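You operate a simulated robot arm through the tools that you are given. There is no shell and no other tool. Be economical: measure what you need, move in short steps, check, and stop when the job is done.

Carry out the task below with a simulated two-armed robot. There is one attempt and no reset: what you move stays moved.

JOB
Move the washed tray to the table and shut the washer down.
Fine: tray on the middle of the table; drawer shut, dial to cold, power off.

It is judged by the outcome, as a careful person would: the job done as asked, and still so three seconds after it is handed in. It fails if anything else is knocked over, pushed out of place, dropped, spilled or broken.

ROBOT AND FRAMES
Two 6-joint arms with two-finger parallel grippers on one trunk, on a base that drives. Base frame: it is fixed to the floor where the robot stands at the start and does not move with it; the origin is under the middle of the robot, x ahead of it, y to its left, z up. Units: cm, rad, N and s.
The left shoulder is at the start at [7, 16.6, 141.9], the right one opposite. With the tool pointing down near the work surface each hand reaches from about 10 to 36 cm from the robot's upright axis, wherever it stands, measured 20 degrees to its own side. Places, roughly: blue rinse button [80, -10, 100]; green wash button [70, -20, 100]; plastic tray [150, 25, 25]; top of the kitting table [140, 40, 80]; washer drawer [90, -10, 70]; washer heat dial [90, 0, 100]; washer switch [70, -30, 100]. Payload 3.91 kg a hand.
Tool frame (each hand has its own): the origin (TCP) lies between the finger pads and is the grasp point; the fingertips stand 3 cm ahead of it; z points along the fingers, y is the line along which they close. Largest opening 11 cm; finger width 2, thickness 1; the body of the gripper, 4.8 by 11.2 cm, starts 5.5 cm behind the TCP.
Orientation is that of the tool frame in the base frame, as a unit quaternion [w, x, y, z]. With the fingers straight down and closing along the base's y, the tool's x points along the base's -x, its y along +y and its z along -z.

CONTROLS
- The arms move only by the tool arm_command. It takes "left_deltas", "right_deltas" or both (then of equal length, played together; a hand with none holds still); each is a list of rows, each a list of 7 numbers: the shift along the tool's x, y, z in cm, then the turn, a rotation vector about the tool's x, y, z in rad, then the finger opening in cm, from 0 to 11. In form: [[x, y, z, rx, ry, rz, hand], ...]. A call has 1 to 10 rows; each row is the pose to reach, as a shift and turn from the pose commanded when the call began, along the tool's axes at that moment. Rows are played at 5 a second. More than 5 cm and 0.15 rad between two rows, or a gripper value outside its range, and nothing of the call is played. A pose out of reach is approached as far as the arm can. The call stops where the force on the tool passes 60 N (or 10 N more than at its start, if that is more) or the arm is blocked; 0.2 s more then pass. Each finger travels about 10.8 cm/s and halts on what it meets, pressing with about 35 N; the grip force reading is that of the motor and also rises with nothing between the fingers. The clock runs only during rows and for 0.2 s after the last one: add rows that repeat a pose to give the fingers time. It gives the time, the measured TCP pose, the force on the tool (base axes), the opening and the grip force at its end, in the units of the frame above (readings bear some noise), with the torque about the TCP (base axes, N m) and any sound that the robot's microphone picked up.
- Cameras (640 x 400 px; columns grow to the right, rows downward): "scene" is now at [12.71, -1.34, 162.23]; the picture's right is [-0.18, -0.98, 0.00], its down [-0.77, 0.14, -0.62] and it looks along [0.61, -0.11, -0.79] (base axes); focal length 267 px, centre (320, 200). "left" rides on the left gripper at [7.7, -0.7, -11.4] in its tool frame; the picture's right is [0.09, 1.00, 0.00], its down [-0.80, 0.07, -0.59] and it looks along [-0.59, 0.05, 0.80] (tool axes); focal length 270 px, centre (320, 200). "right" rides on the right gripper at [7.7, 0.7, -11.4] in its tool frame; the picture's right is [-0.09, 1.00, 0.00], its down [-0.80, -0.07, -0.59] and it looks along [-0.59, -0.05, 0.80] (tool axes); focal length 270 px, centre (320, 200). There is no depth. A picture from a camera that has moved, and an enlarged one, comes with that camera's place and axes in the base frame and with its lens.
- camera(camera): a new picture of that camera. It takes no simulated time.
- lift_body(by): slides the trunk up (or, below 0, down) by that many cm; the arms and the scene camera ride with it, the base frame stays. It gives what a move gives, with no picture.
- roll_base(legs): drives the robot by 1 to 6 legs, each [ahead, left, turn to the left] in cm, cm and rad, along the robot's own axes; the way and the turn of a leg run together, so that a leg with both is an arc; at most 150 cm and 3.142 rad a leg. The arms and the cameras ride along, it lands a little off, and it stops where it bumps. It gives what a move gives.
- turn_head(pan, tilt): turns the head with the scene camera to pan (to the left, within 1.501 rad either way) and tilt (down, from -0.506 to 1.204), counted from straight ahead of the robot. It gives what a move gives.
- close_up(camera, box): a new picture of the part [left, top, right, bottom] of that camera's present view, enlarged. It takes no simulated time.
- job_done(): hands the job in; it is judged then, once.

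Work in short steps. Places have to be worked out from the pictures, the camera data and where the tool is seen: move nearer, look again, correct. Check each grasp and each placing, and mend what went wrong. You have 120 turns and 88 pictures in all, those below and enlarged ones among them. Open the grippers and draw the arms clear of the work before you hand the job in, unless the task says otherwise; then end with one line.

The tools are called after "Request:" as name(argument=value, ...) on one line, values as JSON. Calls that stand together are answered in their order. arm_command: Moves the arms, as the interface text tells. Its arguments: {"type":"object","properties":{"left_deltas":{"type":"array","items":{"type":"array","items":{"type":"number"}}},"right_deltas":{"type":"array","items":{"type":"array","items":{"type":"number"}}}},"required":[]} The other tools are called the same way: lift_body (by) slides the trunk up or down; roll_base (legs) drives the base; turn_head (pan, tilt) turns the head that bears the scene camera; camera (camera) takes a picture; close_up (camera, box) takes an enlarged picture of a part of a camera's view; job_done () hands the job in.

At the start:

```text
time: 0.0
left_eef_pos: [59.54, 21.83, 99.97]
left_orientation: [0.0, 0.0, 1.0, 0.0]
left_force: [-0.1, -0.6, 0.5]
left_wrist_torque: [-0.02, 0.01, -0.02]
left_opening: 11.03
left_gripper_force: 0.0
right_eef_pos: [60.96, -32.95, 100.07]
right_orientation: [-0.001, 0.001, 1.0, 0.0]
right_force: [-0.4, 0.1, 0.7]
right_wrist_torque: [-0.03, 0.0, 0.0]
right_opening: 10.97
right_gripper_force: 0.1
trunk travel left (down, up): [-91.4, 2.6]
robot x, y, heading: [-0.17, -0.03, 0.003]
head pan, tilt: [-0.18, 0.906]
```

scene: 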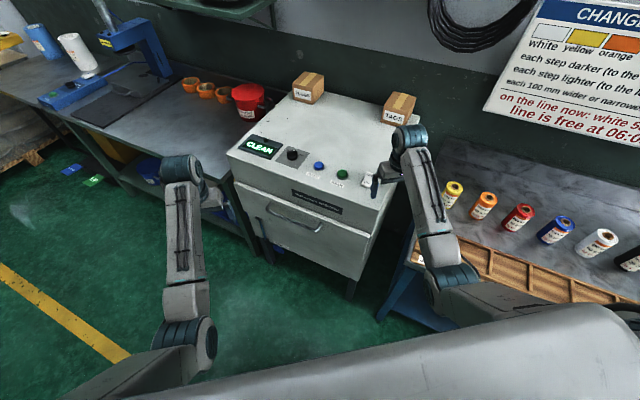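
right: 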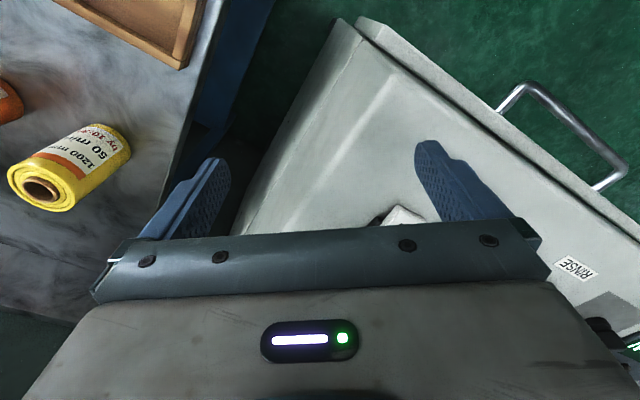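
left: 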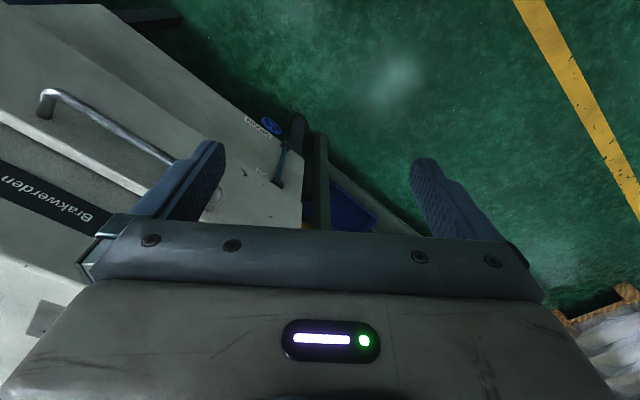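

I start by enlarging the scene camera's view of the washer and the table area.

Request:
close_up(camera="scene", box=[200, 60, 420, 200])

Request:
close_up(camera="scene", box=[0, 20, 300, 210])

```text
2.86 times, centred on (310, 130) of scene
camera zoom: at [12.71, -1.34, 162.23], right [-0.18, -0.98, 0.0], down [-0.77, 0.14, -0.62], along [0.61, -0.11, -0.79], focal length 762 px, centre (349, 400)
```

zoom: 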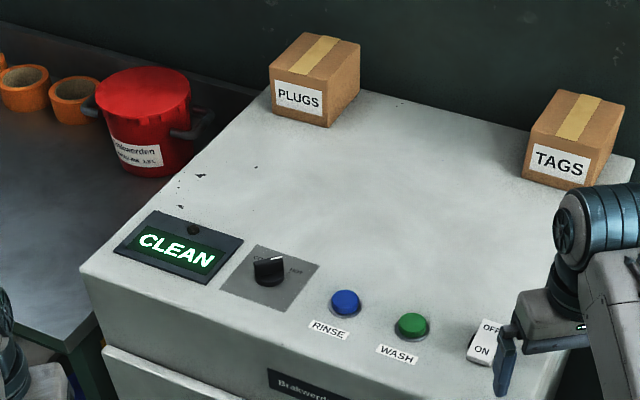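

```text
2.11 times, centred on (150, 115) of scene
camera zoom: at [12.71, -1.34, 162.23], right [-0.18, -0.98, 0.0], down [-0.77, 0.14, -0.62], along [0.61, -0.11, -0.79], focal length 561 px, centre (678, 379)
```

zoom: 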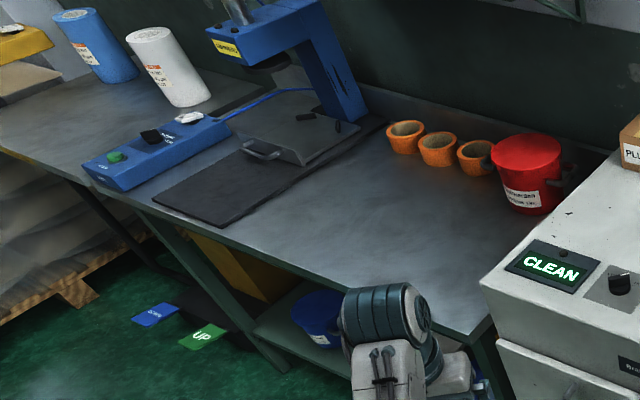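

The washer says CLEAN and its drawer seems shut. The tray should be low under the bench to the left, so I turn the head left to look.

Request:
turn_head(pan=0.4, tilt=0.75)

Request:
camera(camera="scene")

Request:
close_up(camera="left", box=[0, 0, 440, 260])

```text
time: 1.0
left_eef_pos: [59.45, 21.98, 100.09]
left_orientation: [0.0, 0.0, 1.0, 0.0]
left_force: [-0.3, -0.3, -0.8]
left_wrist_torque: [0.03, -0.05, -0.02]
left_opening: 10.98
left_gripper_force: 0.1
right_eef_pos: [60.79, -32.92, 100.02]
right_orientation: [0.0, 0.0, 1.0, -0.001]
right_force: [0.7, -1.2, 0.2]
right_wrist_torque: [0.04, 0.03, 0.0]
right_opening: 11.01
right_gripper_force: 0.0
trunk travel left (down, up): [-91.4, 2.6]
robot x, y, heading: [0.13, 0.2, -0.002]
head pan, tilt: [0.4, 0.75]
```

```text
82 pictures are left
camera scene: at [12.95, 3.21, 163.46], right [0.39, -0.92, 0.0], down [-0.63, -0.26, -0.73], along [0.67, 0.28, -0.68], focal length 267 px, centre (320, 200)
```

scene: 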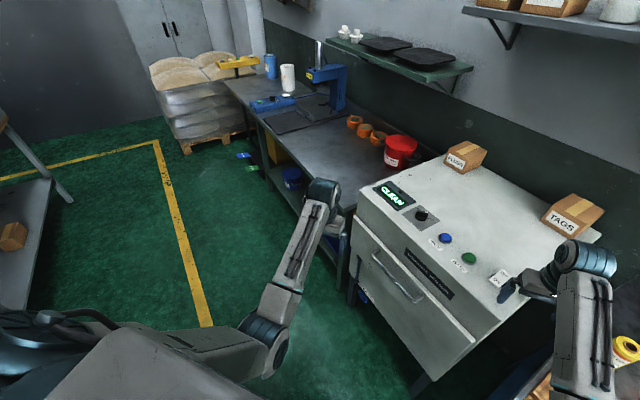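

```text
1.45 times, centred on (220, 130) of left
camera zoom: at [51.85, 21.17, 111.35], right [-0.09, 1.0, 0.0], down [0.8, 0.07, 0.59], along [0.59, 0.05, -0.8], focal length 393 px, centre (466, 302)
```

zoom: 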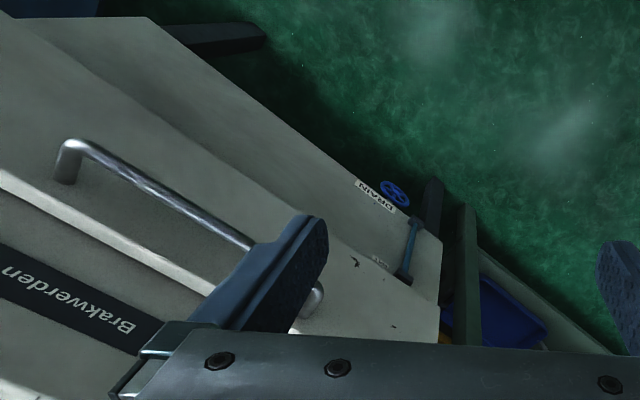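

A blue thing shows on the bench's lower shelf. I look further left and right to know all tables.

Request:
turn_head(pan=1.4, tilt=0.6)

Request:
camera(camera="scene")

Request:
turn_head(pan=-0.9, tilt=0.6)

Request:
camera(camera="scene")

```text
time: 2.3
left_eef_pos: [59.41, 21.78, 99.97]
left_orientation: [0.0, 0.0, 1.0, 0.0]
left_force: [-0.6, -1.0, 0.3]
left_wrist_torque: [-0.01, 0.01, -0.02]
left_opening: 10.99
left_gripper_force: 0.0
right_eef_pos: [60.97, -32.81, 100.0]
right_orientation: [-0.001, 0.0, 1.0, 0.0]
right_force: [-0.3, 0.4, 0.2]
right_wrist_torque: [-0.04, -0.05, 0.02]
right_opening: 11.01
right_gripper_force: 0.1
trunk travel left (down, up): [-91.4, 2.6]
robot x, y, heading: [-0.09, -0.07, -0.001]
head pan, tilt: [1.4, 0.6]
```

```text
80 pictures are left
camera scene: at [6.83, 8.7, 164.75], right [0.99, -0.17, 0.0], down [-0.1, -0.56, -0.82], along [0.14, 0.81, -0.57], focal length 267 px, centre (320, 200)
```

scene: 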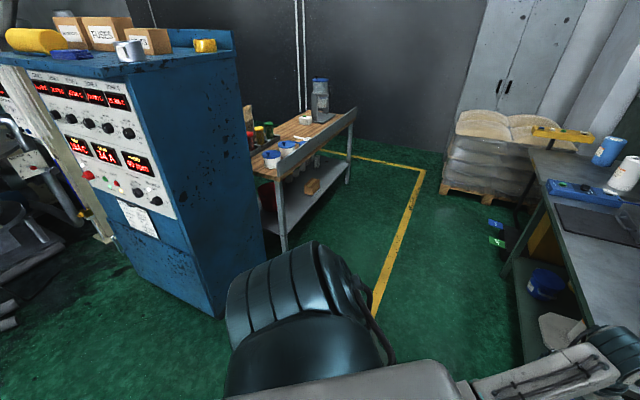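

```text
time: 4.4
left_eef_pos: [59.53, 21.77, 99.94]
left_orientation: [0.0, 0.0, 1.0, 0.001]
left_force: [0.0, 1.0, 0.4]
left_wrist_torque: [0.04, 0.02, 0.03]
left_opening: 11.0
left_gripper_force: 0.1
right_eef_pos: [60.88, -32.94, 99.93]
right_orientation: [0.0, -0.001, 1.0, 0.0]
right_force: [0.4, -1.0, -0.4]
right_wrist_torque: [-0.03, -0.03, 0.0]
right_opening: 11.01
right_gripper_force: 0.1
trunk travel left (down, up): [-91.4, 2.6]
robot x, y, heading: [0.06, 0.1, 0.0]
head pan, tilt: [-0.901, 0.6]
```

```text
79 pictures are left
camera scene: at [10.81, -6.93, 164.75], right [-0.78, -0.62, 0.0], down [-0.35, 0.44, -0.82], along [0.51, -0.65, -0.57], focal length 267 px, centre (320, 200)
```

scene: 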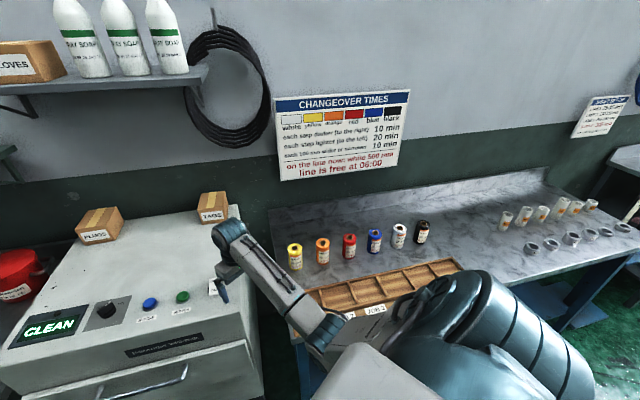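

The kitting table seems to be the bench left of the washer, rotated about 54° from x, with its shelf below. I back off, drive in front of it and face it to look at the shelf.

Request:
roll_base(legs=[[-15, 0, 0], [55, 105, 0], [0, 0, -0.62]])

Request:
turn_head(pan=0, tilt=0.7)

Request:
camera(camera="scene")

```text
time: 13.1
left_eef_pos: [98.86, 90.13, 99.94]
left_orientation: [0.0, 0.305, 0.952, 0.001]
left_force: [-0.1, 0.1, 0.3]
left_wrist_torque: [0.0, -0.04, 0.01]
left_opening: 11.01
left_gripper_force: 0.2
right_eef_pos: [68.11, 44.86, 99.98]
right_orientation: [0.0, 0.306, 0.952, -0.001]
right_force: [0.4, -0.2, -0.4]
right_wrist_torque: [-0.01, 0.0, 0.0]
right_opening: 11.0
right_gripper_force: 0.0
trunk travel left (down, up): [-91.4, 2.6]
robot x, y, heading: [37.48, 107.35, -0.622]
head pan, tilt: [-0.901, 0.6]
```

```text
time: 14.3
left_eef_pos: [98.77, 90.12, 99.88]
left_orientation: [0.0, 0.305, 0.952, 0.0]
left_force: [-0.6, -0.7, -0.8]
left_wrist_torque: [-0.03, 0.02, -0.02]
left_opening: 10.99
left_gripper_force: 0.0
right_eef_pos: [68.12, 44.78, 99.93]
right_orientation: [0.0, 0.305, 0.952, 0.0]
right_force: [-0.4, -0.1, -0.1]
right_wrist_torque: [0.0, 0.0, 0.02]
right_opening: 10.99
right_gripper_force: 0.1
trunk travel left (down, up): [-91.4, 2.6]
robot x, y, heading: [37.81, 106.92, -0.619]
head pan, tilt: [0.0, 0.7]
```

```text
78 pictures are left
camera scene: at [49.02, 99.13, 163.88], right [-0.58, -0.81, 0.0], down [-0.52, 0.37, -0.76], along [0.62, -0.45, -0.64], focal length 267 px, centre (320, 200)
```

scene: 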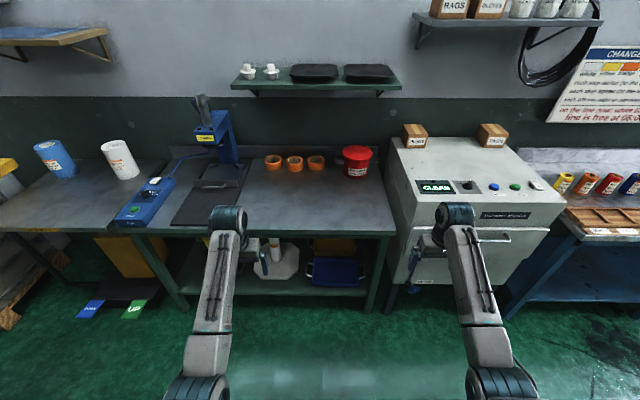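

Aligned well now; blue and yellow items lie on the lower shelf. I zoom on the shelf and the tabletop.

Request:
close_up(camera="scene", box=[235, 210, 405, 316])

Request:
close_up(camera="scene", box=[100, 55, 420, 255])

```text
3.76 times, centred on (320, 263) of scene
camera zoom: at [49.02, 99.13, 163.88], right [-0.58, -0.81, 0.0], down [-0.52, 0.37, -0.76], along [0.62, -0.45, -0.64], focal length 1004 px, centre (320, -37)
```

zoom: 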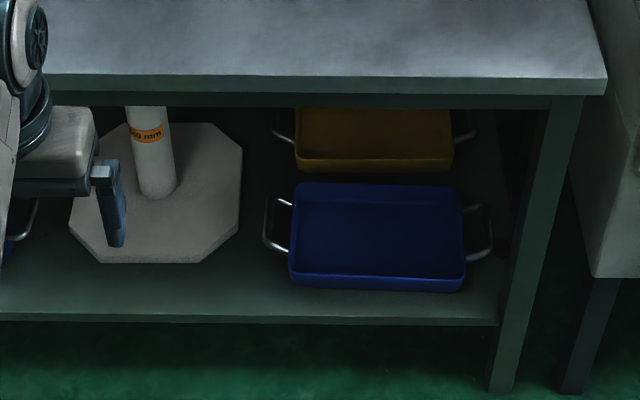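

```text
2.00 times, centred on (260, 155) of scene
camera zoom: at [49.02, 99.13, 163.88], right [-0.58, -0.81, 0.0], down [-0.52, 0.37, -0.76], along [0.62, -0.45, -0.64], focal length 533 px, centre (440, 290)
```

zoom: 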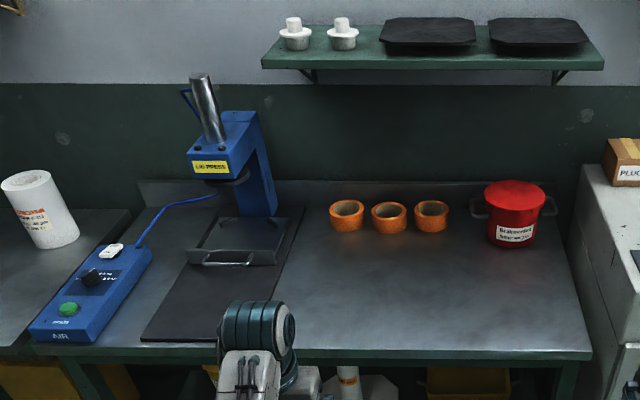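

The shelf trays carry no sign of being the washed one; the washer shows CLEAN, so the washed tray may be in its drawer. The handle triangulates to about (66, -1, 84), so I drive in front of it.

Request:
roll_base(legs=[[0, -71, 0]])

Request:
turn_head(pan=0, tilt=0.9)

Request:
camera(camera="scene")

```text
time: 18.2
left_eef_pos: [57.28, 32.37, 99.99]
left_orientation: [0.0, 0.311, 0.95, 0.001]
left_force: [-0.3, -0.2, 0.5]
left_wrist_torque: [0.01, 0.0, 0.01]
left_opening: 11.01
left_gripper_force: 0.1
right_eef_pos: [26.15, -12.73, 100.05]
right_orientation: [0.0, 0.312, 0.95, 0.0]
right_force: [0.3, 0.1, -0.3]
right_wrist_torque: [0.0, -0.01, 0.01]
right_opening: 11.01
right_gripper_force: 0.0
trunk travel left (down, up): [-91.4, 2.6]
robot x, y, heading: [-3.59, 49.85, -0.632]
head pan, tilt: [0.0, 0.7]
```

```text
time: 18.9
left_eef_pos: [57.28, 32.18, 99.89]
left_orientation: [0.0, 0.311, 0.951, 0.0]
left_force: [0.3, -1.2, -0.1]
left_wrist_torque: [0.01, -0.04, 0.02]
left_opening: 10.97
left_gripper_force: 0.0
right_eef_pos: [26.1, -12.72, 99.85]
right_orientation: [0.0, 0.31, 0.951, -0.001]
right_force: [0.3, -0.7, -0.3]
right_wrist_torque: [0.01, -0.02, 0.0]
right_opening: 10.98
right_gripper_force: 0.1
trunk travel left (down, up): [-91.4, 2.6]
robot x, y, heading: [-3.38, 49.81, -0.628]
head pan, tilt: [0.0, 0.901]
```

```text
75 pictures are left
camera scene: at [6.8, 42.35, 162.27], right [-0.59, -0.81, 0.0], down [-0.63, 0.46, -0.62], along [0.5, -0.37, -0.78], focal length 267 px, centre (320, 200)
```

scene: 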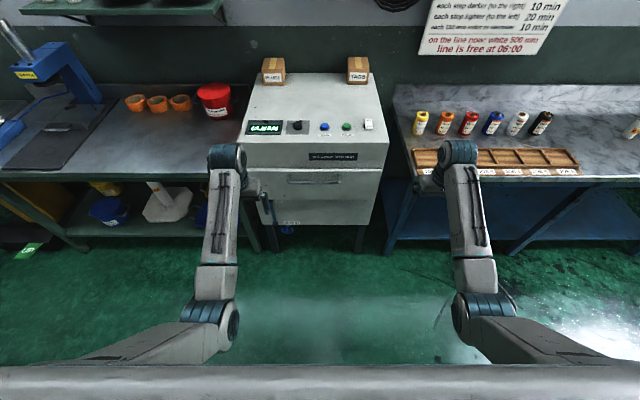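

I zoom on the washer front to see the drawer, handle and the device near the left side.

Request:
close_up(camera="scene", box=[225, 100, 415, 240])

```text
2.86 times, centred on (320, 170) of scene
camera zoom: at [6.8, 42.35, 162.27], right [-0.59, -0.81, 0.0], down [-0.63, 0.46, -0.62], along [0.5, -0.37, -0.78], focal length 762 px, centre (320, 286)
```

zoom: 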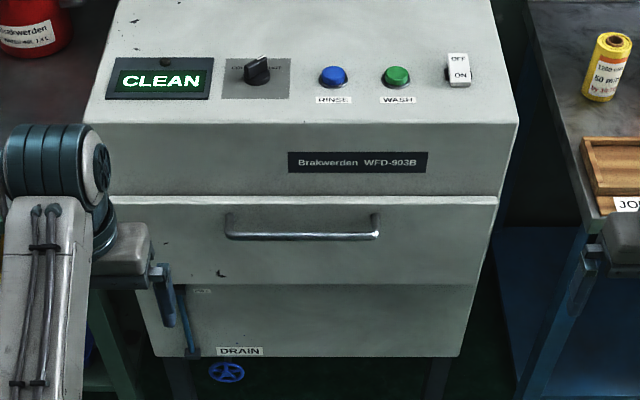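

Handle sits about 84.6 cm ahead and 1 cm left of the robot, at z≈84, and is about 20 cm wide. I lower the trunk for horizontal reach, then turn the right hand to point forward with fingers closing vertically.

Request:
lift_body(by=-30)

Request:
arm_command(right_deltas=[[0, 3, -1.4, -0.0864, -0.0864, 0.0864, 11], [0, 6, -2.8, -0.1728, -0.1728, 0.1728, 11], [0, 9, -4.2, -0.2592, -0.2592, 0.2592, 11], [0, 12, -5.6, -0.3456, -0.3456, 0.3456, 11], [0, 15, -7, -0.432, -0.432, 0.432, 11], [0, 18, -8.4, -0.5184, -0.5184, 0.5184, 11], [0, 21, -9.8, -0.6048, -0.6048, 0.6048, 11], [0, 24, -11.2, -0.6912, -0.6912, 0.6912, 11], [0, 27, -12.6, -0.7776, -0.7776, 0.7776, 11], [0, 30, -14, -0.864, -0.864, 0.864, 11]])

Request:
arm_command(right_deltas=[[0, 0, 0, -0.0863, -0.0863, 0.0863, 9], [0, 0, 0, -0.1726, -0.1726, 0.1726, 7], [0, 0, 0, -0.2589, -0.2589, 0.2589, 6], [0, 0, 0, -0.345, -0.345, 0.345, 6]])

```text
time: 21.9
left_eef_pos: [57.24, 32.33, 69.91]
left_orientation: [-0.001, 0.311, 0.95, 0.0]
left_force: [-0.9, -0.2, 0.6]
left_wrist_torque: [-0.05, 0.01, 0.02]
left_opening: 11.0
left_gripper_force: 0.1
right_eef_pos: [25.95, -12.61, 69.96]
right_orientation: [0.0, 0.31, 0.951, 0.0]
right_force: [-0.8, 0.2, 0.0]
right_wrist_torque: [-0.01, -0.01, 0.05]
right_opening: 11.01
right_gripper_force: 0.1
trunk travel left (down, up): [-61.4, 32.6]
robot x, y, heading: [-3.45, 49.79, -0.632]
head pan, tilt: [0.0, 0.901]
```

```text
time: 24.0
left_eef_pos: [57.29, 32.23, 69.92]
left_orientation: [0.0, 0.311, 0.95, 0.0]
left_force: [-0.1, -0.2, 0.5]
left_wrist_torque: [0.01, 0.01, 0.02]
left_opening: 11.02
left_gripper_force: 0.0
right_eef_pos: [38.53, 2.39, 80.93]
right_orientation: [0.474, 0.57, 0.652, 0.157]
right_force: [0.7, 0.8, 0.3]
right_wrist_torque: [-0.01, 0.0, 0.0]
right_opening: 10.99
right_gripper_force: 0.0
right hand out of reach, approached as far as the arm can: row 9, 10
trunk travel left (down, up): [-61.4, 32.6]
robot x, y, heading: [-3.52, 49.23, -0.636]
head pan, tilt: [0.0, 0.901]
stopped in row 10 (right hand): the arm was blocked; the commanded pose is now the measured one
```

```text
time: 25.0
left_eef_pos: [57.24, 32.25, 70.03]
left_orientation: [0.0, 0.31, 0.951, 0.0]
left_force: [0.1, -0.2, -0.6]
left_wrist_torque: [-0.01, -0.04, 0.01]
left_opening: 10.99
left_gripper_force: 0.0
right_eef_pos: [37.64, 0.24, 81.02]
right_orientation: [0.649, 0.582, 0.437, 0.223]
right_force: [-0.1, 0.3, 1.2]
right_wrist_torque: [0.0, -0.02, -0.01]
right_opening: 6.0
right_gripper_force: 0.0
trunk travel left (down, up): [-61.4, 32.6]
robot x, y, heading: [-3.36, 49.93, -0.632]
head pan, tilt: [0.0, 0.901]
```

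The hand points forward but is rolled about 0.3 rad off. I correct that in place.

Request:
arm_command(right_deltas=[[0, 0, 0, -0.03, 0, 0.1, 6], [0, 0, 0, -0.06, 0, 0.2, 6], [0, 0, 0, -0.06, 0, 0.31, 6]])

Request:
camera(camera="right")

Request:
camera(camera="scene")

```text
time: 25.8
left_eef_pos: [57.3, 32.21, 70.04]
left_orientation: [0.0, 0.311, 0.951, 0.0]
left_force: [-0.7, -0.5, -0.3]
left_wrist_torque: [-0.02, 0.0, -0.02]
left_opening: 11.03
left_gripper_force: 0.0
right_eef_pos: [37.7, 0.63, 81.07]
right_orientation: [0.621, 0.625, 0.331, 0.337]
right_force: [0.3, 0.0, 0.1]
right_wrist_torque: [-0.01, 0.01, 0.02]
right_opening: 6.01
right_gripper_force: 0.0
trunk travel left (down, up): [-61.4, 32.6]
robot x, y, heading: [-3.52, 49.46, -0.63]
head pan, tilt: [0.0, 0.901]
```

```text
73 pictures are left
camera right: at [32.48, 13.35, 81.93], right [-0.05, -0.08, 1.0], down [-0.94, -0.34, -0.08], along [0.34, -0.94, -0.06], focal length 270 px, centre (320, 200)
```

right: 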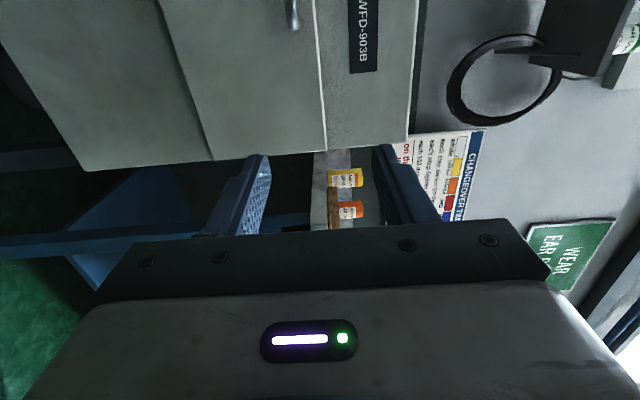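

```text
72 pictures are left
camera scene: at [6.8, 42.37, 132.27], right [-0.59, -0.81, 0.0], down [-0.63, 0.46, -0.62], along [0.5, -0.37, -0.78], focal length 267 px, centre (320, 200)
```

scene: 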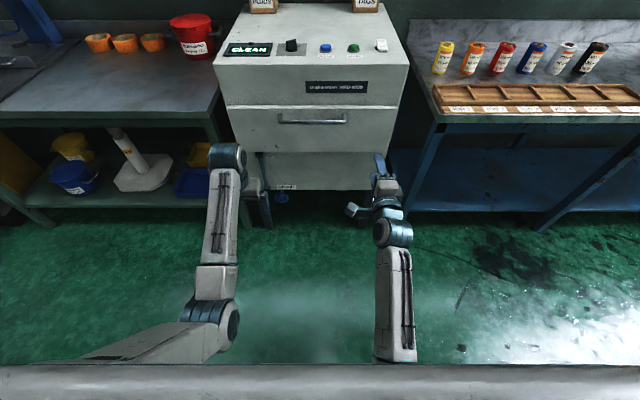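

Handle is at about (66.5, 1, 81–82.5). I strafe the base left 16 cm and forward 12 cm so the hand sits just before the handle, then look again.

Request:
roll_base(legs=[[0, 16, 0], [12, 0, 0]])

Request:
camera(camera="right")

Request:
close_up(camera="scene", box=[240, 60, 480, 210])

```text
time: 28.0
left_eef_pos: [75.97, 37.34, 69.85]
left_orientation: [-0.001, 0.314, 0.949, 0.001]
left_force: [-0.4, 0.1, 0.6]
left_wrist_torque: [0.03, 0.01, 0.01]
left_opening: 11.02
left_gripper_force: 0.1
right_eef_pos: [56.0, 6.16, 80.44]
right_orientation: [0.619, 0.629, 0.332, 0.333]
right_force: [1.2, -0.1, -0.6]
right_wrist_torque: [0.0, 0.0, 0.0]
right_opening: 6.01
right_gripper_force: 0.0
trunk travel left (down, up): [-61.4, 32.6]
robot x, y, heading: [15.09, 55.65, -0.641]
head pan, tilt: [0.0, 0.901]
```

```text
71 pictures are left
camera right: at [50.82, 18.87, 81.39], right [-0.04, -0.09, 1.0], down [-0.94, -0.33, -0.07], along [0.34, -0.94, -0.07], focal length 270 px, centre (320, 200)
```

right: 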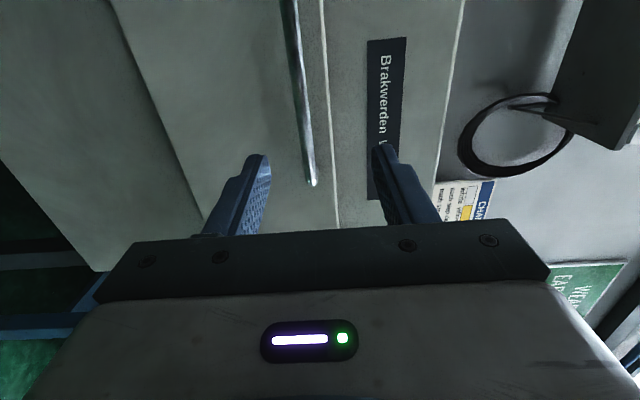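

```text
2.67 times, centred on (360, 135) of scene
camera zoom: at [25.6, 47.8, 132.26], right [-0.6, -0.8, 0.0], down [-0.63, 0.47, -0.62], along [0.5, -0.37, -0.78], focal length 711 px, centre (213, 373)
```

zoom: 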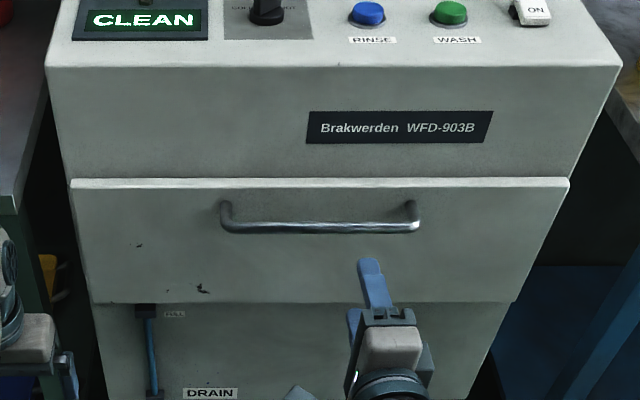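

The bar is at z≈79.5, about 13–14 cm ahead of the TCP, within my opening. I advance 10 cm and check.

Request:
arm_command(right_deltas=[[0, -0.5, 3.5, 0, 0, 0, 6], [0, -0.7, 7, 0, 0, 0, 6], [0, -0.7, 10, 0, 0, 0, 6], [0, -0.7, 10, 0, 0, 0, 6]])

Request:
camera(camera="right")

Request:
close_up(camera="scene", box=[280, 90, 440, 190])

```text
time: 29.0
left_eef_pos: [76.12, 37.44, 69.86]
left_orientation: [0.0, 0.314, 0.949, 0.0]
left_force: [-0.1, -0.3, 0.4]
left_wrist_torque: [-0.03, 0.02, 0.01]
left_opening: 10.99
left_gripper_force: 0.0
right_eef_pos: [64.3, 0.38, 79.59]
right_orientation: [0.619, 0.629, 0.332, 0.333]
right_force: [-0.6, 0.3, 0.3]
right_wrist_torque: [-0.03, 0.03, 0.0]
right_opening: 5.99
right_gripper_force: 0.1
trunk travel left (down, up): [-61.4, 32.6]
robot x, y, heading: [15.25, 55.25, -0.638]
head pan, tilt: [0.0, 0.901]
```

```text
69 pictures are left
camera right: at [59.05, 13.05, 80.53], right [-0.04, -0.09, 1.0], down [-0.94, -0.33, -0.07], along [0.34, -0.94, -0.07], focal length 270 px, centre (320, 200)
```

right: 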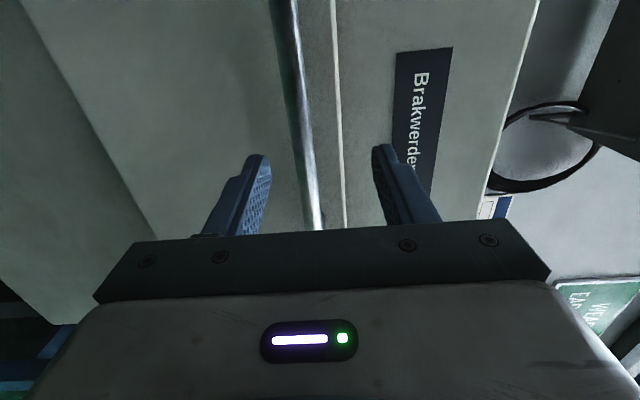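

```text
4.00 times, centred on (360, 140) of scene
camera zoom: at [25.52, 47.9, 132.28], right [-0.6, -0.8, 0.0], down [-0.63, 0.47, -0.62], along [0.5, -0.37, -0.78], focal length 1067 px, centre (160, 440)
```

zoom: 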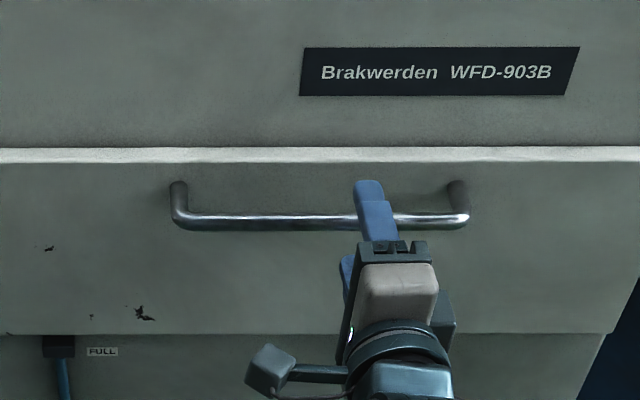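

The upper finger already passes over the bar. I advance 3 cm more and close.

Request:
arm_command(right_deltas=[[0, 0, 1.5, 0, 0, 0, 6], [0, 0, 3, 0, 0, 0, 6], [0, 0, 3, 0, 0, 0, 4], [0, 0, 3, 0, 0, 0, 2], [0, 0, 3, 0, 0, 0, 0], [0, 0, 3, 0, 0, 0, 0], [0, 0, 3, 0, 0, 0, 0]])

Request:
camera(camera="right")

```text
time: 30.6
left_eef_pos: [76.11, 37.31, 69.8]
left_orientation: [-0.003, 0.314, 0.949, 0.001]
left_force: [0.0, 0.4, -0.4]
left_wrist_torque: [0.01, 0.01, -0.01]
left_opening: 11.03
left_gripper_force: 0.1
right_eef_pos: [66.83, -1.28, 78.55]
right_orientation: [0.613, 0.635, 0.334, 0.33]
right_force: [-10.7, 10.8, -39.8]
right_wrist_torque: [-0.1, 0.85, -0.28]
right_opening: 1.39
right_gripper_force: 45.5
trunk travel left (down, up): [-61.4, 32.6]
robot x, y, heading: [14.87, 55.26, -0.635]
head pan, tilt: [0.0, 0.901]
```

```text
67 pictures are left
camera right: at [61.58, 11.44, 79.69], right [-0.03, -0.1, 0.99], down [-0.94, -0.33, -0.06], along [0.34, -0.94, -0.08], focal length 270 px, centre (320, 200)
```

right: 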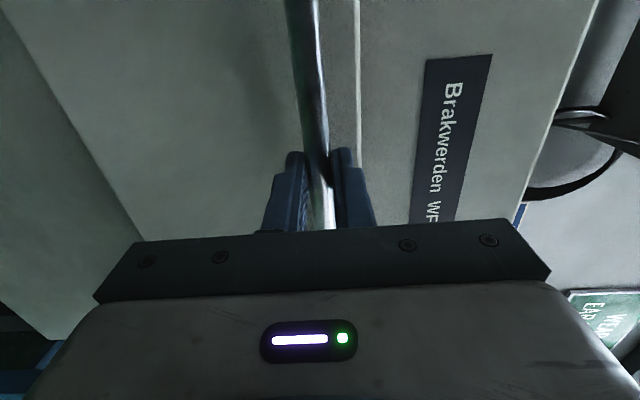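

The bar is gripped (1.4 cm), with the hand about 1 cm too high. I relax downward and then pull back slowly.

Request:
arm_command(right_deltas=[[0, -0.5, 0, 0, 0, 0, 0], [0, -1, 0, 0, 0, 0, 0], [0, -1, -1.5, 0, 0, 0, 0], [0, -1, -3, 0, 0, 0, 0], [0, -1, -4.5, 0, 0, 0, 0], [0, -1, -6, 0, 0, 0, 0], [0, -1, -7.5, 0, 0, 0, 0]])

Request:
camera(camera="scene")

```text
time: 32.2
left_eef_pos: [76.15, 37.54, 69.74]
left_orientation: [-0.002, 0.313, 0.95, 0.001]
left_force: [-0.9, -0.1, -0.1]
left_wrist_torque: [0.01, 0.01, 0.03]
left_opening: 11.01
left_gripper_force: 0.1
right_eef_pos: [60.89, 3.0, 78.55]
right_orientation: [0.616, 0.632, 0.333, 0.332]
right_force: [8.8, 15.8, -23.1]
right_wrist_torque: [-0.12, 0.54, 0.18]
right_opening: 1.34
right_gripper_force: 44.8
trunk travel left (down, up): [-61.4, 32.6]
robot x, y, heading: [15.24, 54.89, -0.633]
head pan, tilt: [0.0, 0.901]
```

```text
66 pictures are left
camera scene: at [25.96, 47.86, 132.21], right [-0.6, -0.8, 0.0], down [-0.63, 0.47, -0.62], along [0.5, -0.37, -0.79], focal length 267 px, centre (320, 200)
```

scene: 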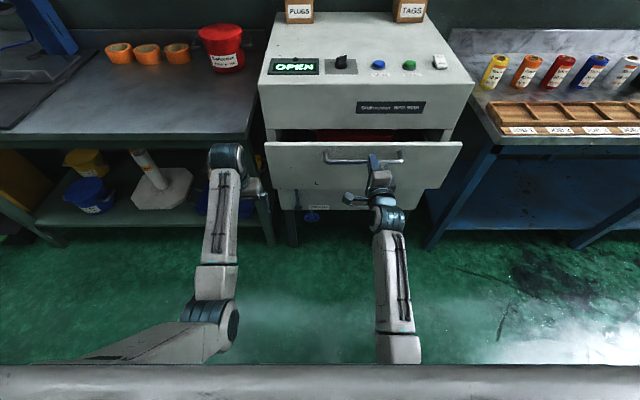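

The drawer slides, the display says OPEN and a red tray shows inside. I ease down and pull further by rolling the base back.

Request:
arm_command(right_deltas=[[0, -0.7, 0, 0, 0, 0, 0], [0, -0.7, 0, 0, 0, 0, 0]])

Request:
roll_base(legs=[[-16, 0, 0]])

Request:
camera(camera="scene")

```text
time: 32.8
left_eef_pos: [76.08, 37.6, 69.88]
left_orientation: [-0.001, 0.313, 0.95, -0.002]
left_force: [0.6, 0.3, -0.5]
left_wrist_torque: [0.02, 0.02, 0.01]
left_opening: 10.99
left_gripper_force: 0.0
right_eef_pos: [60.62, 3.12, 78.58]
right_orientation: [0.621, 0.628, 0.332, 0.333]
right_force: [13.4, 13.9, 0.5]
right_wrist_torque: [-0.27, 0.18, 1.17]
right_opening: 1.35
right_gripper_force: 45.1
trunk travel left (down, up): [-61.4, 32.6]
robot x, y, heading: [15.25, 55.19, -0.635]
head pan, tilt: [0.0, 0.901]
```

```text
time: 34.2
left_eef_pos: [62.73, 47.38, 70.1]
left_orientation: [0.001, 0.312, 0.95, 0.0]
left_force: [0.1, -0.2, 0.2]
left_wrist_torque: [0.0, -0.04, 0.01]
left_opening: 11.02
left_gripper_force: 0.1
right_eef_pos: [47.4, 12.83, 78.63]
right_orientation: [0.621, 0.627, 0.332, 0.334]
right_force: [1.2, -1.1, 12.5]
right_wrist_torque: [-0.48, 0.02, -1.31]
right_opening: 1.38
right_gripper_force: 44.9
trunk travel left (down, up): [-61.4, 32.6]
robot x, y, heading: [2.41, 65.33, -0.634]
head pan, tilt: [0.0, 0.901]
```

```text
65 pictures are left
camera scene: at [12.22, 57.8, 132.31], right [-0.59, -0.8, 0.0], down [-0.63, 0.46, -0.62], along [0.5, -0.37, -0.78], focal length 267 px, centre (320, 200)
```

scene: 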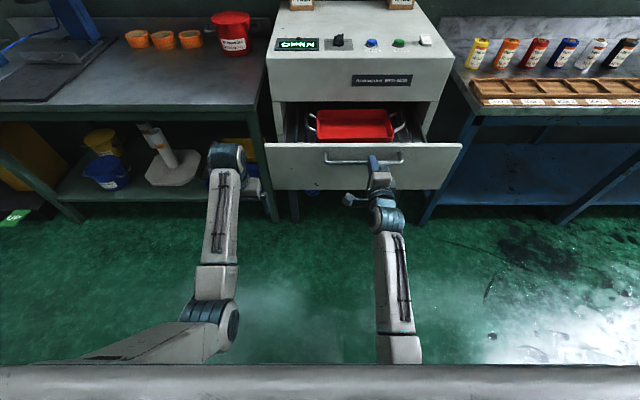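

The red tray with side handles is in the drawer. I pull 9 cm more to expose it fully.

Request:
roll_base(legs=[[-9, 0, 0]])

Request:
close_up(camera="scene", box=[240, 0, 480, 200])

```text
time: 35.4
left_eef_pos: [55.54, 52.67, 70.04]
left_orientation: [0.001, 0.314, 0.95, -0.002]
left_force: [-0.7, -0.9, 0.7]
left_wrist_torque: [0.02, -0.04, -0.02]
left_opening: 11.0
left_gripper_force: 0.1
right_eef_pos: [40.1, 18.16, 78.58]
right_orientation: [0.621, 0.627, 0.332, 0.334]
right_force: [4.9, 3.4, 7.6]
right_wrist_torque: [-0.41, 0.03, -1.19]
right_opening: 1.35
right_gripper_force: 44.1
trunk travel left (down, up): [-61.4, 32.6]
robot x, y, heading: [-5.41, 70.35, -0.637]
head pan, tilt: [0.0, 0.901]
```

```text
2.00 times, centred on (360, 100) of scene
camera zoom: at [5.14, 63.13, 132.3], right [-0.59, -0.8, 0.0], down [-0.63, 0.46, -0.62], along [0.5, -0.37, -0.78], focal length 533 px, centre (240, 400)
```

zoom: 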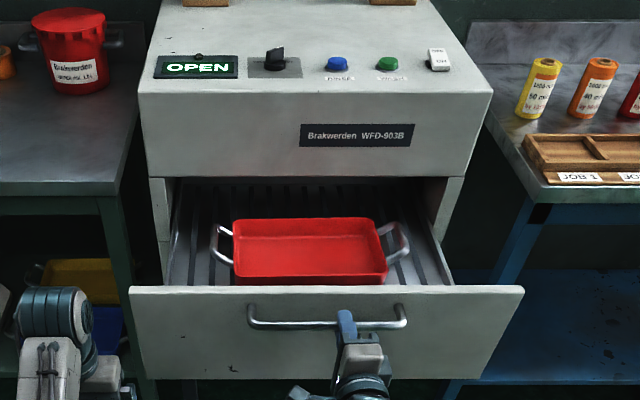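

The tray is fully exposed: its centre near (62, 6), with handles about ±16–17 cm. I release the drawer handle and draw back.

Request:
arm_command(right_deltas=[[0, 0, 0, 0, 0, 0, 3], [0, 0, 0, 0, 0, 0, 6], [0, 0, 0, 0, 0, 0, 6], [0, 0, -4, 0, 0, 0, 6], [0, 0, -8, 0, 0, 0, 6], [0, 0, -12, 0, 0, 0, 6]])

Request:
arm_command(right_deltas=[[0, 2.5, 0, 0.0864, 0.0864, -0.0864, 6], [0, 5, 0, 0.1728, 0.1728, -0.1728, 6], [0, 7.5, 0, 0.2592, 0.2592, -0.2592, 6], [0, 10, 0, 0.3456, 0.3456, -0.3456, 6], [0, 12.5, 0, 0.432, 0.432, -0.432, 6], [0, 15, 0, 0.5184, 0.5184, -0.5184, 6], [0, 17, 0, 0.6048, 0.6048, -0.6048, 6], [0, 19, 0, 0.6912, 0.6912, -0.6912, 6], [0, 21, 0, 0.7776, 0.7776, -0.7776, 6], [0, 22, 0, 0.864, 0.864, -0.864, 6]])

Request:
arm_command(right_deltas=[[0, 0, 0, 0.0863, 0.0863, -0.0863, 6], [0, 0, 0, 0.1726, 0.1726, -0.1726, 6], [0, 0, 0, 0.2589, 0.2589, -0.2589, 6], [0, 0, 0, 0.345, 0.345, -0.345, 6]])

```text
time: 36.8
left_eef_pos: [55.65, 52.64, 70.02]
left_orientation: [0.0, 0.313, 0.95, -0.001]
left_force: [0.4, 0.5, -0.2]
left_wrist_torque: [-0.01, -0.01, -0.02]
left_opening: 11.0
left_gripper_force: 0.0
right_eef_pos: [30.23, 24.22, 79.16]
right_orientation: [0.63, 0.617, 0.339, 0.328]
right_force: [-0.3, 0.2, -0.2]
right_wrist_torque: [-0.01, 0.0, 0.01]
right_opening: 6.0
right_gripper_force: 0.0
trunk travel left (down, up): [-61.4, 32.6]
robot x, y, heading: [-5.24, 70.5, -0.636]
head pan, tilt: [0.0, 0.901]
```

```text
time: 39.0
left_eef_pos: [55.59, 52.63, 69.86]
left_orientation: [-0.001, 0.313, 0.95, 0.0]
left_force: [0.3, -0.7, 0.9]
left_wrist_torque: [0.02, 0.02, 0.01]
left_opening: 11.0
left_gripper_force: 0.1
right_eef_pos: [31.43, 15.79, 90.22]
right_orientation: [0.232, 0.444, 0.856, 0.129]
right_force: [0.0, 0.5, 0.2]
right_wrist_torque: [0.0, 0.0, -0.01]
right_opening: 5.99
right_gripper_force: 0.1
right hand out of reach, approached as far as the arm can: row 8, 9, 10
trunk travel left (down, up): [-61.4, 32.6]
robot x, y, heading: [-5.12, 70.45, -0.635]
head pan, tilt: [0.0, 0.901]
```

```text
time: 40.0
left_eef_pos: [55.54, 52.55, 69.89]
left_orientation: [0.0, 0.314, 0.95, -0.001]
left_force: [0.8, 0.7, -0.6]
left_wrist_torque: [0.03, 0.0, -0.02]
left_opening: 11.01
left_gripper_force: 0.1
right_eef_pos: [39.22, 10.31, 82.01]
right_orientation: [0.047, 0.302, 0.952, 0.008]
right_force: [0.3, -0.8, 36.5]
right_wrist_torque: [0.79, -0.73, 0.29]
right_opening: 6.07
right_gripper_force: 0.8
right hand out of reach, approached as far as the arm can: row 1, 2, 3, 4
trunk travel left (down, up): [-61.4, 32.6]
robot x, y, heading: [-5.38, 70.32, -0.639]
head pan, tilt: [0.0, 0.901]
stopped in row 4 (right hand): the force on the tool passed its limit at 63 N (the readings are from after the stop); the commanded pose is now the measured one
```

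The right hand drifted out of reach and pressed on something (36 N upward). I look before moving.

Request:
camera(camera="scene")

Request:
camera(camera="right")

```text
63 pictures are left
camera scene: at [5.19, 63.14, 132.31], right [-0.6, -0.8, 0.0], down [-0.63, 0.47, -0.62], along [0.5, -0.37, -0.78], focal length 267 px, centre (320, 200)
```

scene: 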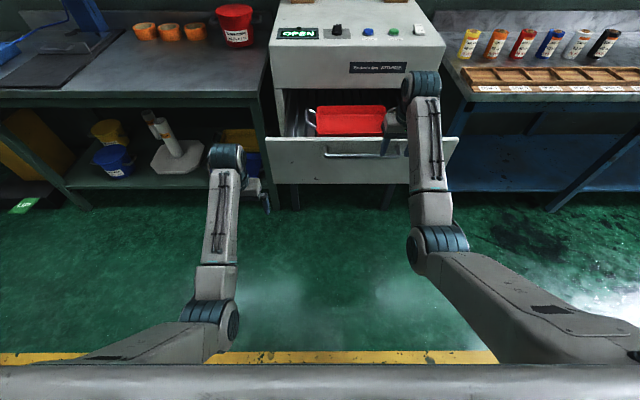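

```text
62 pictures are left
camera right: at [32.29, 15.49, 92.83], right [0.64, 0.76, 0.05], down [0.55, -0.51, 0.66], along [0.53, -0.39, -0.75], focal length 270 px, centre (320, 200)
```

right: 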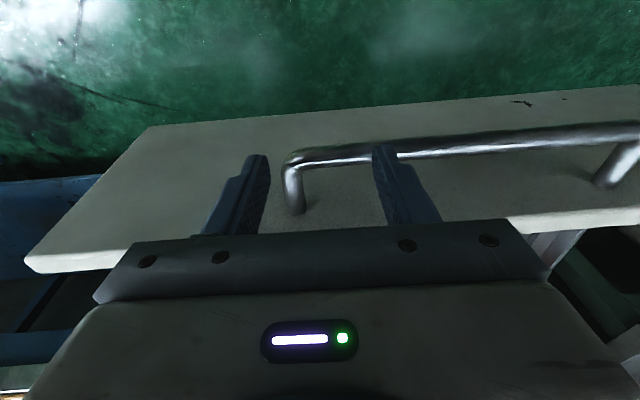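

The fingertips had only come down onto the bar; nothing is displaced. I move up and back to a tool-down pose.

Request:
arm_command(right_deltas=[[0, 0, -2, 0, 0, 0, 6], [1, 0, -4.5, 0, 0, 0, 6], [4.5, -0.5, -7.5, 0, 0, 0, 6], [8, -0.5, -10.5, 0, 0, 0, 6], [11.5, -0.5, -13, 0, 0, 0, 6], [14, -0.5, -16, 0, 0, 0, 6]])

```text
time: 41.4
left_eef_pos: [55.56, 52.45, 70.06]
left_orientation: [0.0, 0.314, 0.949, 0.0]
left_force: [-0.5, -0.3, -0.4]
left_wrist_torque: [0.01, 0.02, 0.02]
left_opening: 11.0
left_gripper_force: 0.1
right_eef_pos: [39.98, 9.57, 82.79]
right_orientation: [0.039, 0.303, 0.952, 0.01]
right_force: [0.0, 0.2, -0.9]
right_wrist_torque: [0.0, -0.02, 0.02]
right_opening: 6.02
right_gripper_force: 0.0
right hand out of reach, approached as far as the arm can: row 1, 2, 3, 4, 5, 6
trunk travel left (down, up): [-61.4, 32.6]
robot x, y, heading: [-5.09, 70.17, -0.642]
head pan, tilt: [0.0, 0.901]
```

The arm is stuck at its stretch limit. I lift the trunk to get the hand above the drawer, then retry a small pull-back.

Request:
lift_body(by=18)

Request:
arm_command(right_deltas=[[2, 0, 0, 0, 0, 0, 6], [5, 0, 0, 0, 0, 0, 6], [8, 0, 0, 0, 0, 0, 6], [11, 0, 0, 0, 0, 0, 6]])

```text
time: 43.4
left_eef_pos: [55.54, 52.36, 87.95]
left_orientation: [0.0, 0.314, 0.949, 0.001]
left_force: [0.7, -0.4, -0.5]
left_wrist_torque: [-0.01, 0.01, 0.01]
left_opening: 10.99
left_gripper_force: 0.0
right_eef_pos: [39.97, 9.6, 100.74]
right_orientation: [0.04, 0.303, 0.952, 0.011]
right_force: [-0.9, -0.2, 0.1]
right_wrist_torque: [-0.02, 0.01, 0.01]
right_opening: 5.99
right_gripper_force: 0.0
trunk travel left (down, up): [-79.4, 14.6]
robot x, y, heading: [-4.84, 70.26, -0.64]
head pan, tilt: [0.0, 0.901]
```

```text
time: 44.4
left_eef_pos: [55.5, 52.39, 88.09]
left_orientation: [0.0, 0.315, 0.949, 0.0]
left_force: [-0.1, -0.6, -0.3]
left_wrist_torque: [0.0, -0.01, -0.01]
left_opening: 11.0
left_gripper_force: 0.0
right_eef_pos: [34.15, 14.04, 94.14]
right_orientation: [0.044, 0.303, 0.952, 0.01]
right_force: [-0.3, 0.4, 0.1]
right_wrist_torque: [0.05, -0.02, 0.03]
right_opening: 6.01
right_gripper_force: 0.1
right hand out of reach, approached as far as the arm can: row 1, 2, 3, 4
trunk travel left (down, up): [-79.4, 14.6]
robot x, y, heading: [-5.23, 70.2, -0.639]
head pan, tilt: [0.0, 0.901]
```

The pose seems to be at a joint limit near the midline. I shift the hand to the right, where it began, and see if it frees.

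Request:
arm_command(right_deltas=[[0, -3, 0, 0, 0, 0, 6], [0, -6, 0, 0, 0, 0, 6], [0, -9, 0, 0, 0, 0, 6], [0, -12, 0, 0, 0, 0, 6], [0, -12, 0, 0, 0, 0, 6]])

Request:
camera(camera="scene")

```text
time: 45.6
left_eef_pos: [55.71, 52.49, 87.95]
left_orientation: [0.0, 0.315, 0.949, 0.0]
left_force: [0.3, -0.1, -0.2]
left_wrist_torque: [-0.03, 0.03, -0.04]
left_opening: 10.99
left_gripper_force: 0.1
right_eef_pos: [27.39, 3.91, 93.7]
right_orientation: [0.04, 0.303, 0.952, 0.01]
right_force: [-0.3, 0.1, -0.4]
right_wrist_torque: [0.0, 0.02, -0.01]
right_opening: 6.0
right_gripper_force: 0.1
trunk travel left (down, up): [-79.4, 14.6]
robot x, y, heading: [-5.33, 70.08, -0.635]
head pan, tilt: [0.0, 0.901]
```

```text
61 pictures are left
camera scene: at [5.26, 62.96, 150.27], right [-0.6, -0.8, 0.0], down [-0.63, 0.47, -0.62], along [0.5, -0.37, -0.78], focal length 267 px, centre (320, 200)
```

scene: 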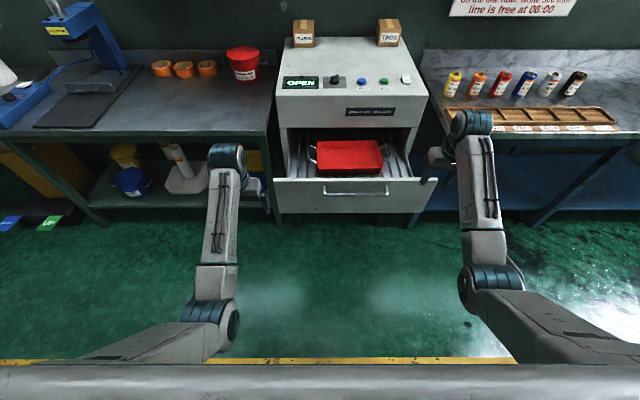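

Free again. I level the right hand, pull it back and up, and raise the left hand too, then zoom on the tray.

Request:
arm_command(right_deltas=[[3, 0, -2, 0.02, 0.035, 0.01, 8], [6, 0, -4, 0.044, 0.07, 0.018, 11], [10, 0, -6, 0.044, 0.07, 0.018, 11]], left_deltas=[[2, 0, -4, 0, 0, 0, 11], [4, 0, -8, 0, 0, 0, 11], [5, 0, -12, 0, 0, 0, 11]])

Request:
close_up(camera="scene", box=[268, 120, 428, 220])

```text
time: 46.4
left_eef_pos: [55.32, 52.18, 87.97]
left_orientation: [0.001, 0.314, 0.949, 0.0]
left_force: [0.4, 0.2, 0.4]
left_wrist_torque: [0.01, -0.01, 0.03]
left_opening: 11.0
left_gripper_force: 0.0
left hand out of reach, approached as far as the arm can: row 1, 2, 3
right_eef_pos: [23.1, 4.02, 91.53]
right_orientation: [0.001, 0.312, 0.95, 0.001]
right_force: [0.4, -0.5, 0.6]
right_wrist_torque: [0.02, -0.03, -0.03]
right_opening: 10.99
right_gripper_force: 0.0
right hand out of reach, approached as far as the arm can: row 1, 2, 3
trunk travel left (down, up): [-79.4, 14.6]
robot x, y, heading: [-5.27, 70.21, -0.635]
head pan, tilt: [0.0, 0.901]
```

```text
4.00 times, centred on (348, 170) of scene
camera zoom: at [5.22, 62.89, 150.27], right [-0.6, -0.8, 0.0], down [-0.63, 0.47, -0.62], along [0.5, -0.37, -0.78], focal length 1067 px, centre (208, 320)
```

zoom: 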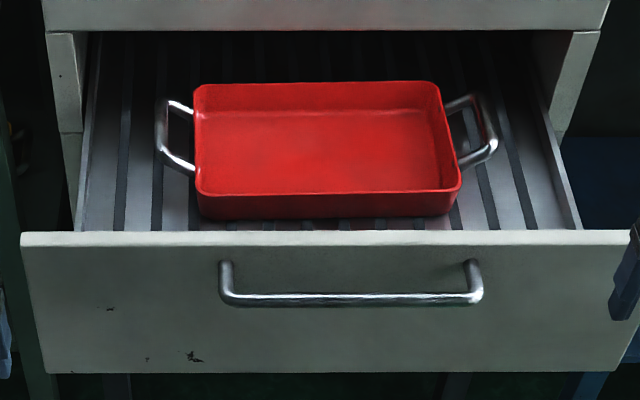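

Tool-down hands can't rise relative to the shoulders, so I'll do vertical moves with the trunk. I raise it and take a second view for triangulating the tray.

Request:
lift_body(by=14)

Request:
close_up(camera="scene", box=[268, 130, 428, 230])

```text
time: 48.1
left_eef_pos: [55.28, 52.13, 102.14]
left_orientation: [0.001, 0.313, 0.95, 0.0]
left_force: [0.6, 0.0, -0.1]
left_wrist_torque: [-0.02, 0.03, -0.04]
left_opening: 11.0
left_gripper_force: 0.0
right_eef_pos: [23.07, 4.15, 105.51]
right_orientation: [0.001, 0.311, 0.95, 0.001]
right_force: [-0.8, -0.7, 0.1]
right_wrist_torque: [0.0, -0.02, -0.02]
right_opening: 11.0
right_gripper_force: 0.1
trunk travel left (down, up): [-93.4, 0.6]
robot x, y, heading: [-5.13, 70.51, -0.641]
head pan, tilt: [0.0, 0.901]
```

```text
4.00 times, centred on (348, 180) of scene
camera zoom: at [5.2, 62.85, 164.26], right [-0.6, -0.8, 0.0], down [-0.63, 0.47, -0.62], along [0.5, -0.37, -0.78], focal length 1067 px, centre (208, 280)
```

zoom: 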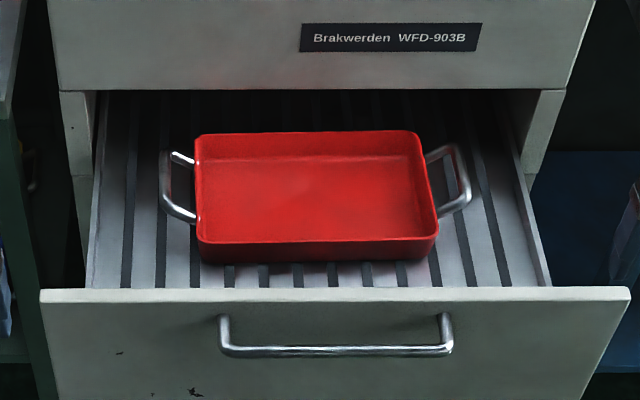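

Triangulated: tray centre ≈98 cm ahead and 12.3 cm right, handle bars ±17.2 cm from it at z≈74, drawer front top z≈82. I bring both hands to ±17 cm and strafe right 12.3 cm.

Request:
arm_command(right_deltas=[[1, 3, 1, 0, 0, 0, 11], [2, 6, 2, 0, 0, 0, 9], [3, 9, 3.5, 0, 0, 0, 7], [3.5, 12, 4.5, 0, 0, 0, 6], [3.5, 15, 5.5, 0, 0, 0, 6], [3.5, 18, 5.5, 0, 0, 0, 6], [3.5, 19.2, 5.5, 0, 0, 0, 6]], left_deltas=[[0, -1, 1, 0, 0, 0, 11], [0, -2, 2, 0, 0, 0, 9], [0, -3, 2, 0, 0, 0, 7], [1, -4, 2, 0, 0, 0, 6], [1, -4.2, 2, 0, 0, 0, 6], [1, -4.2, 2, 0, 0, 0, 6], [1, -4.2, 2, 0, 0, 0, 6]])

Request:
roll_base(legs=[[0, -12.3, 0]])

```text
time: 49.7
left_eef_pos: [51.94, 49.43, 99.95]
left_orientation: [0.001, 0.314, 0.949, 0.0]
left_force: [0.7, -0.1, -0.2]
left_wrist_torque: [-0.02, 0.02, 0.03]
left_opening: 6.0
left_gripper_force: 0.1
right_eef_pos: [31.69, 21.59, 99.94]
right_orientation: [0.002, 0.312, 0.95, 0.0]
right_force: [0.3, 0.1, 1.4]
right_wrist_torque: [-0.01, 0.02, -0.03]
right_opening: 5.96
right_gripper_force: 0.0
right hand out of reach, approached as far as the arm can: row 2
trunk travel left (down, up): [-93.4, 0.6]
robot x, y, heading: [-5.07, 70.59, -0.639]
head pan, tilt: [0.0, 0.901]
```

```text
time: 50.9
left_eef_pos: [45.06, 40.1, 100.07]
left_orientation: [0.0, 0.314, 0.949, -0.001]
left_force: [-0.7, 0.6, 0.5]
left_wrist_torque: [-0.02, 0.02, -0.06]
left_opening: 5.99
left_gripper_force: 0.1
right_eef_pos: [24.85, 12.27, 100.02]
right_orientation: [0.002, 0.313, 0.95, -0.001]
right_force: [0.2, -0.3, -0.3]
right_wrist_torque: [-0.05, 0.0, -0.02]
right_opening: 5.98
right_gripper_force: 0.0
trunk travel left (down, up): [-93.4, 0.6]
robot x, y, heading: [-12.46, 60.77, -0.636]
head pan, tilt: [0.0, 0.901]
```

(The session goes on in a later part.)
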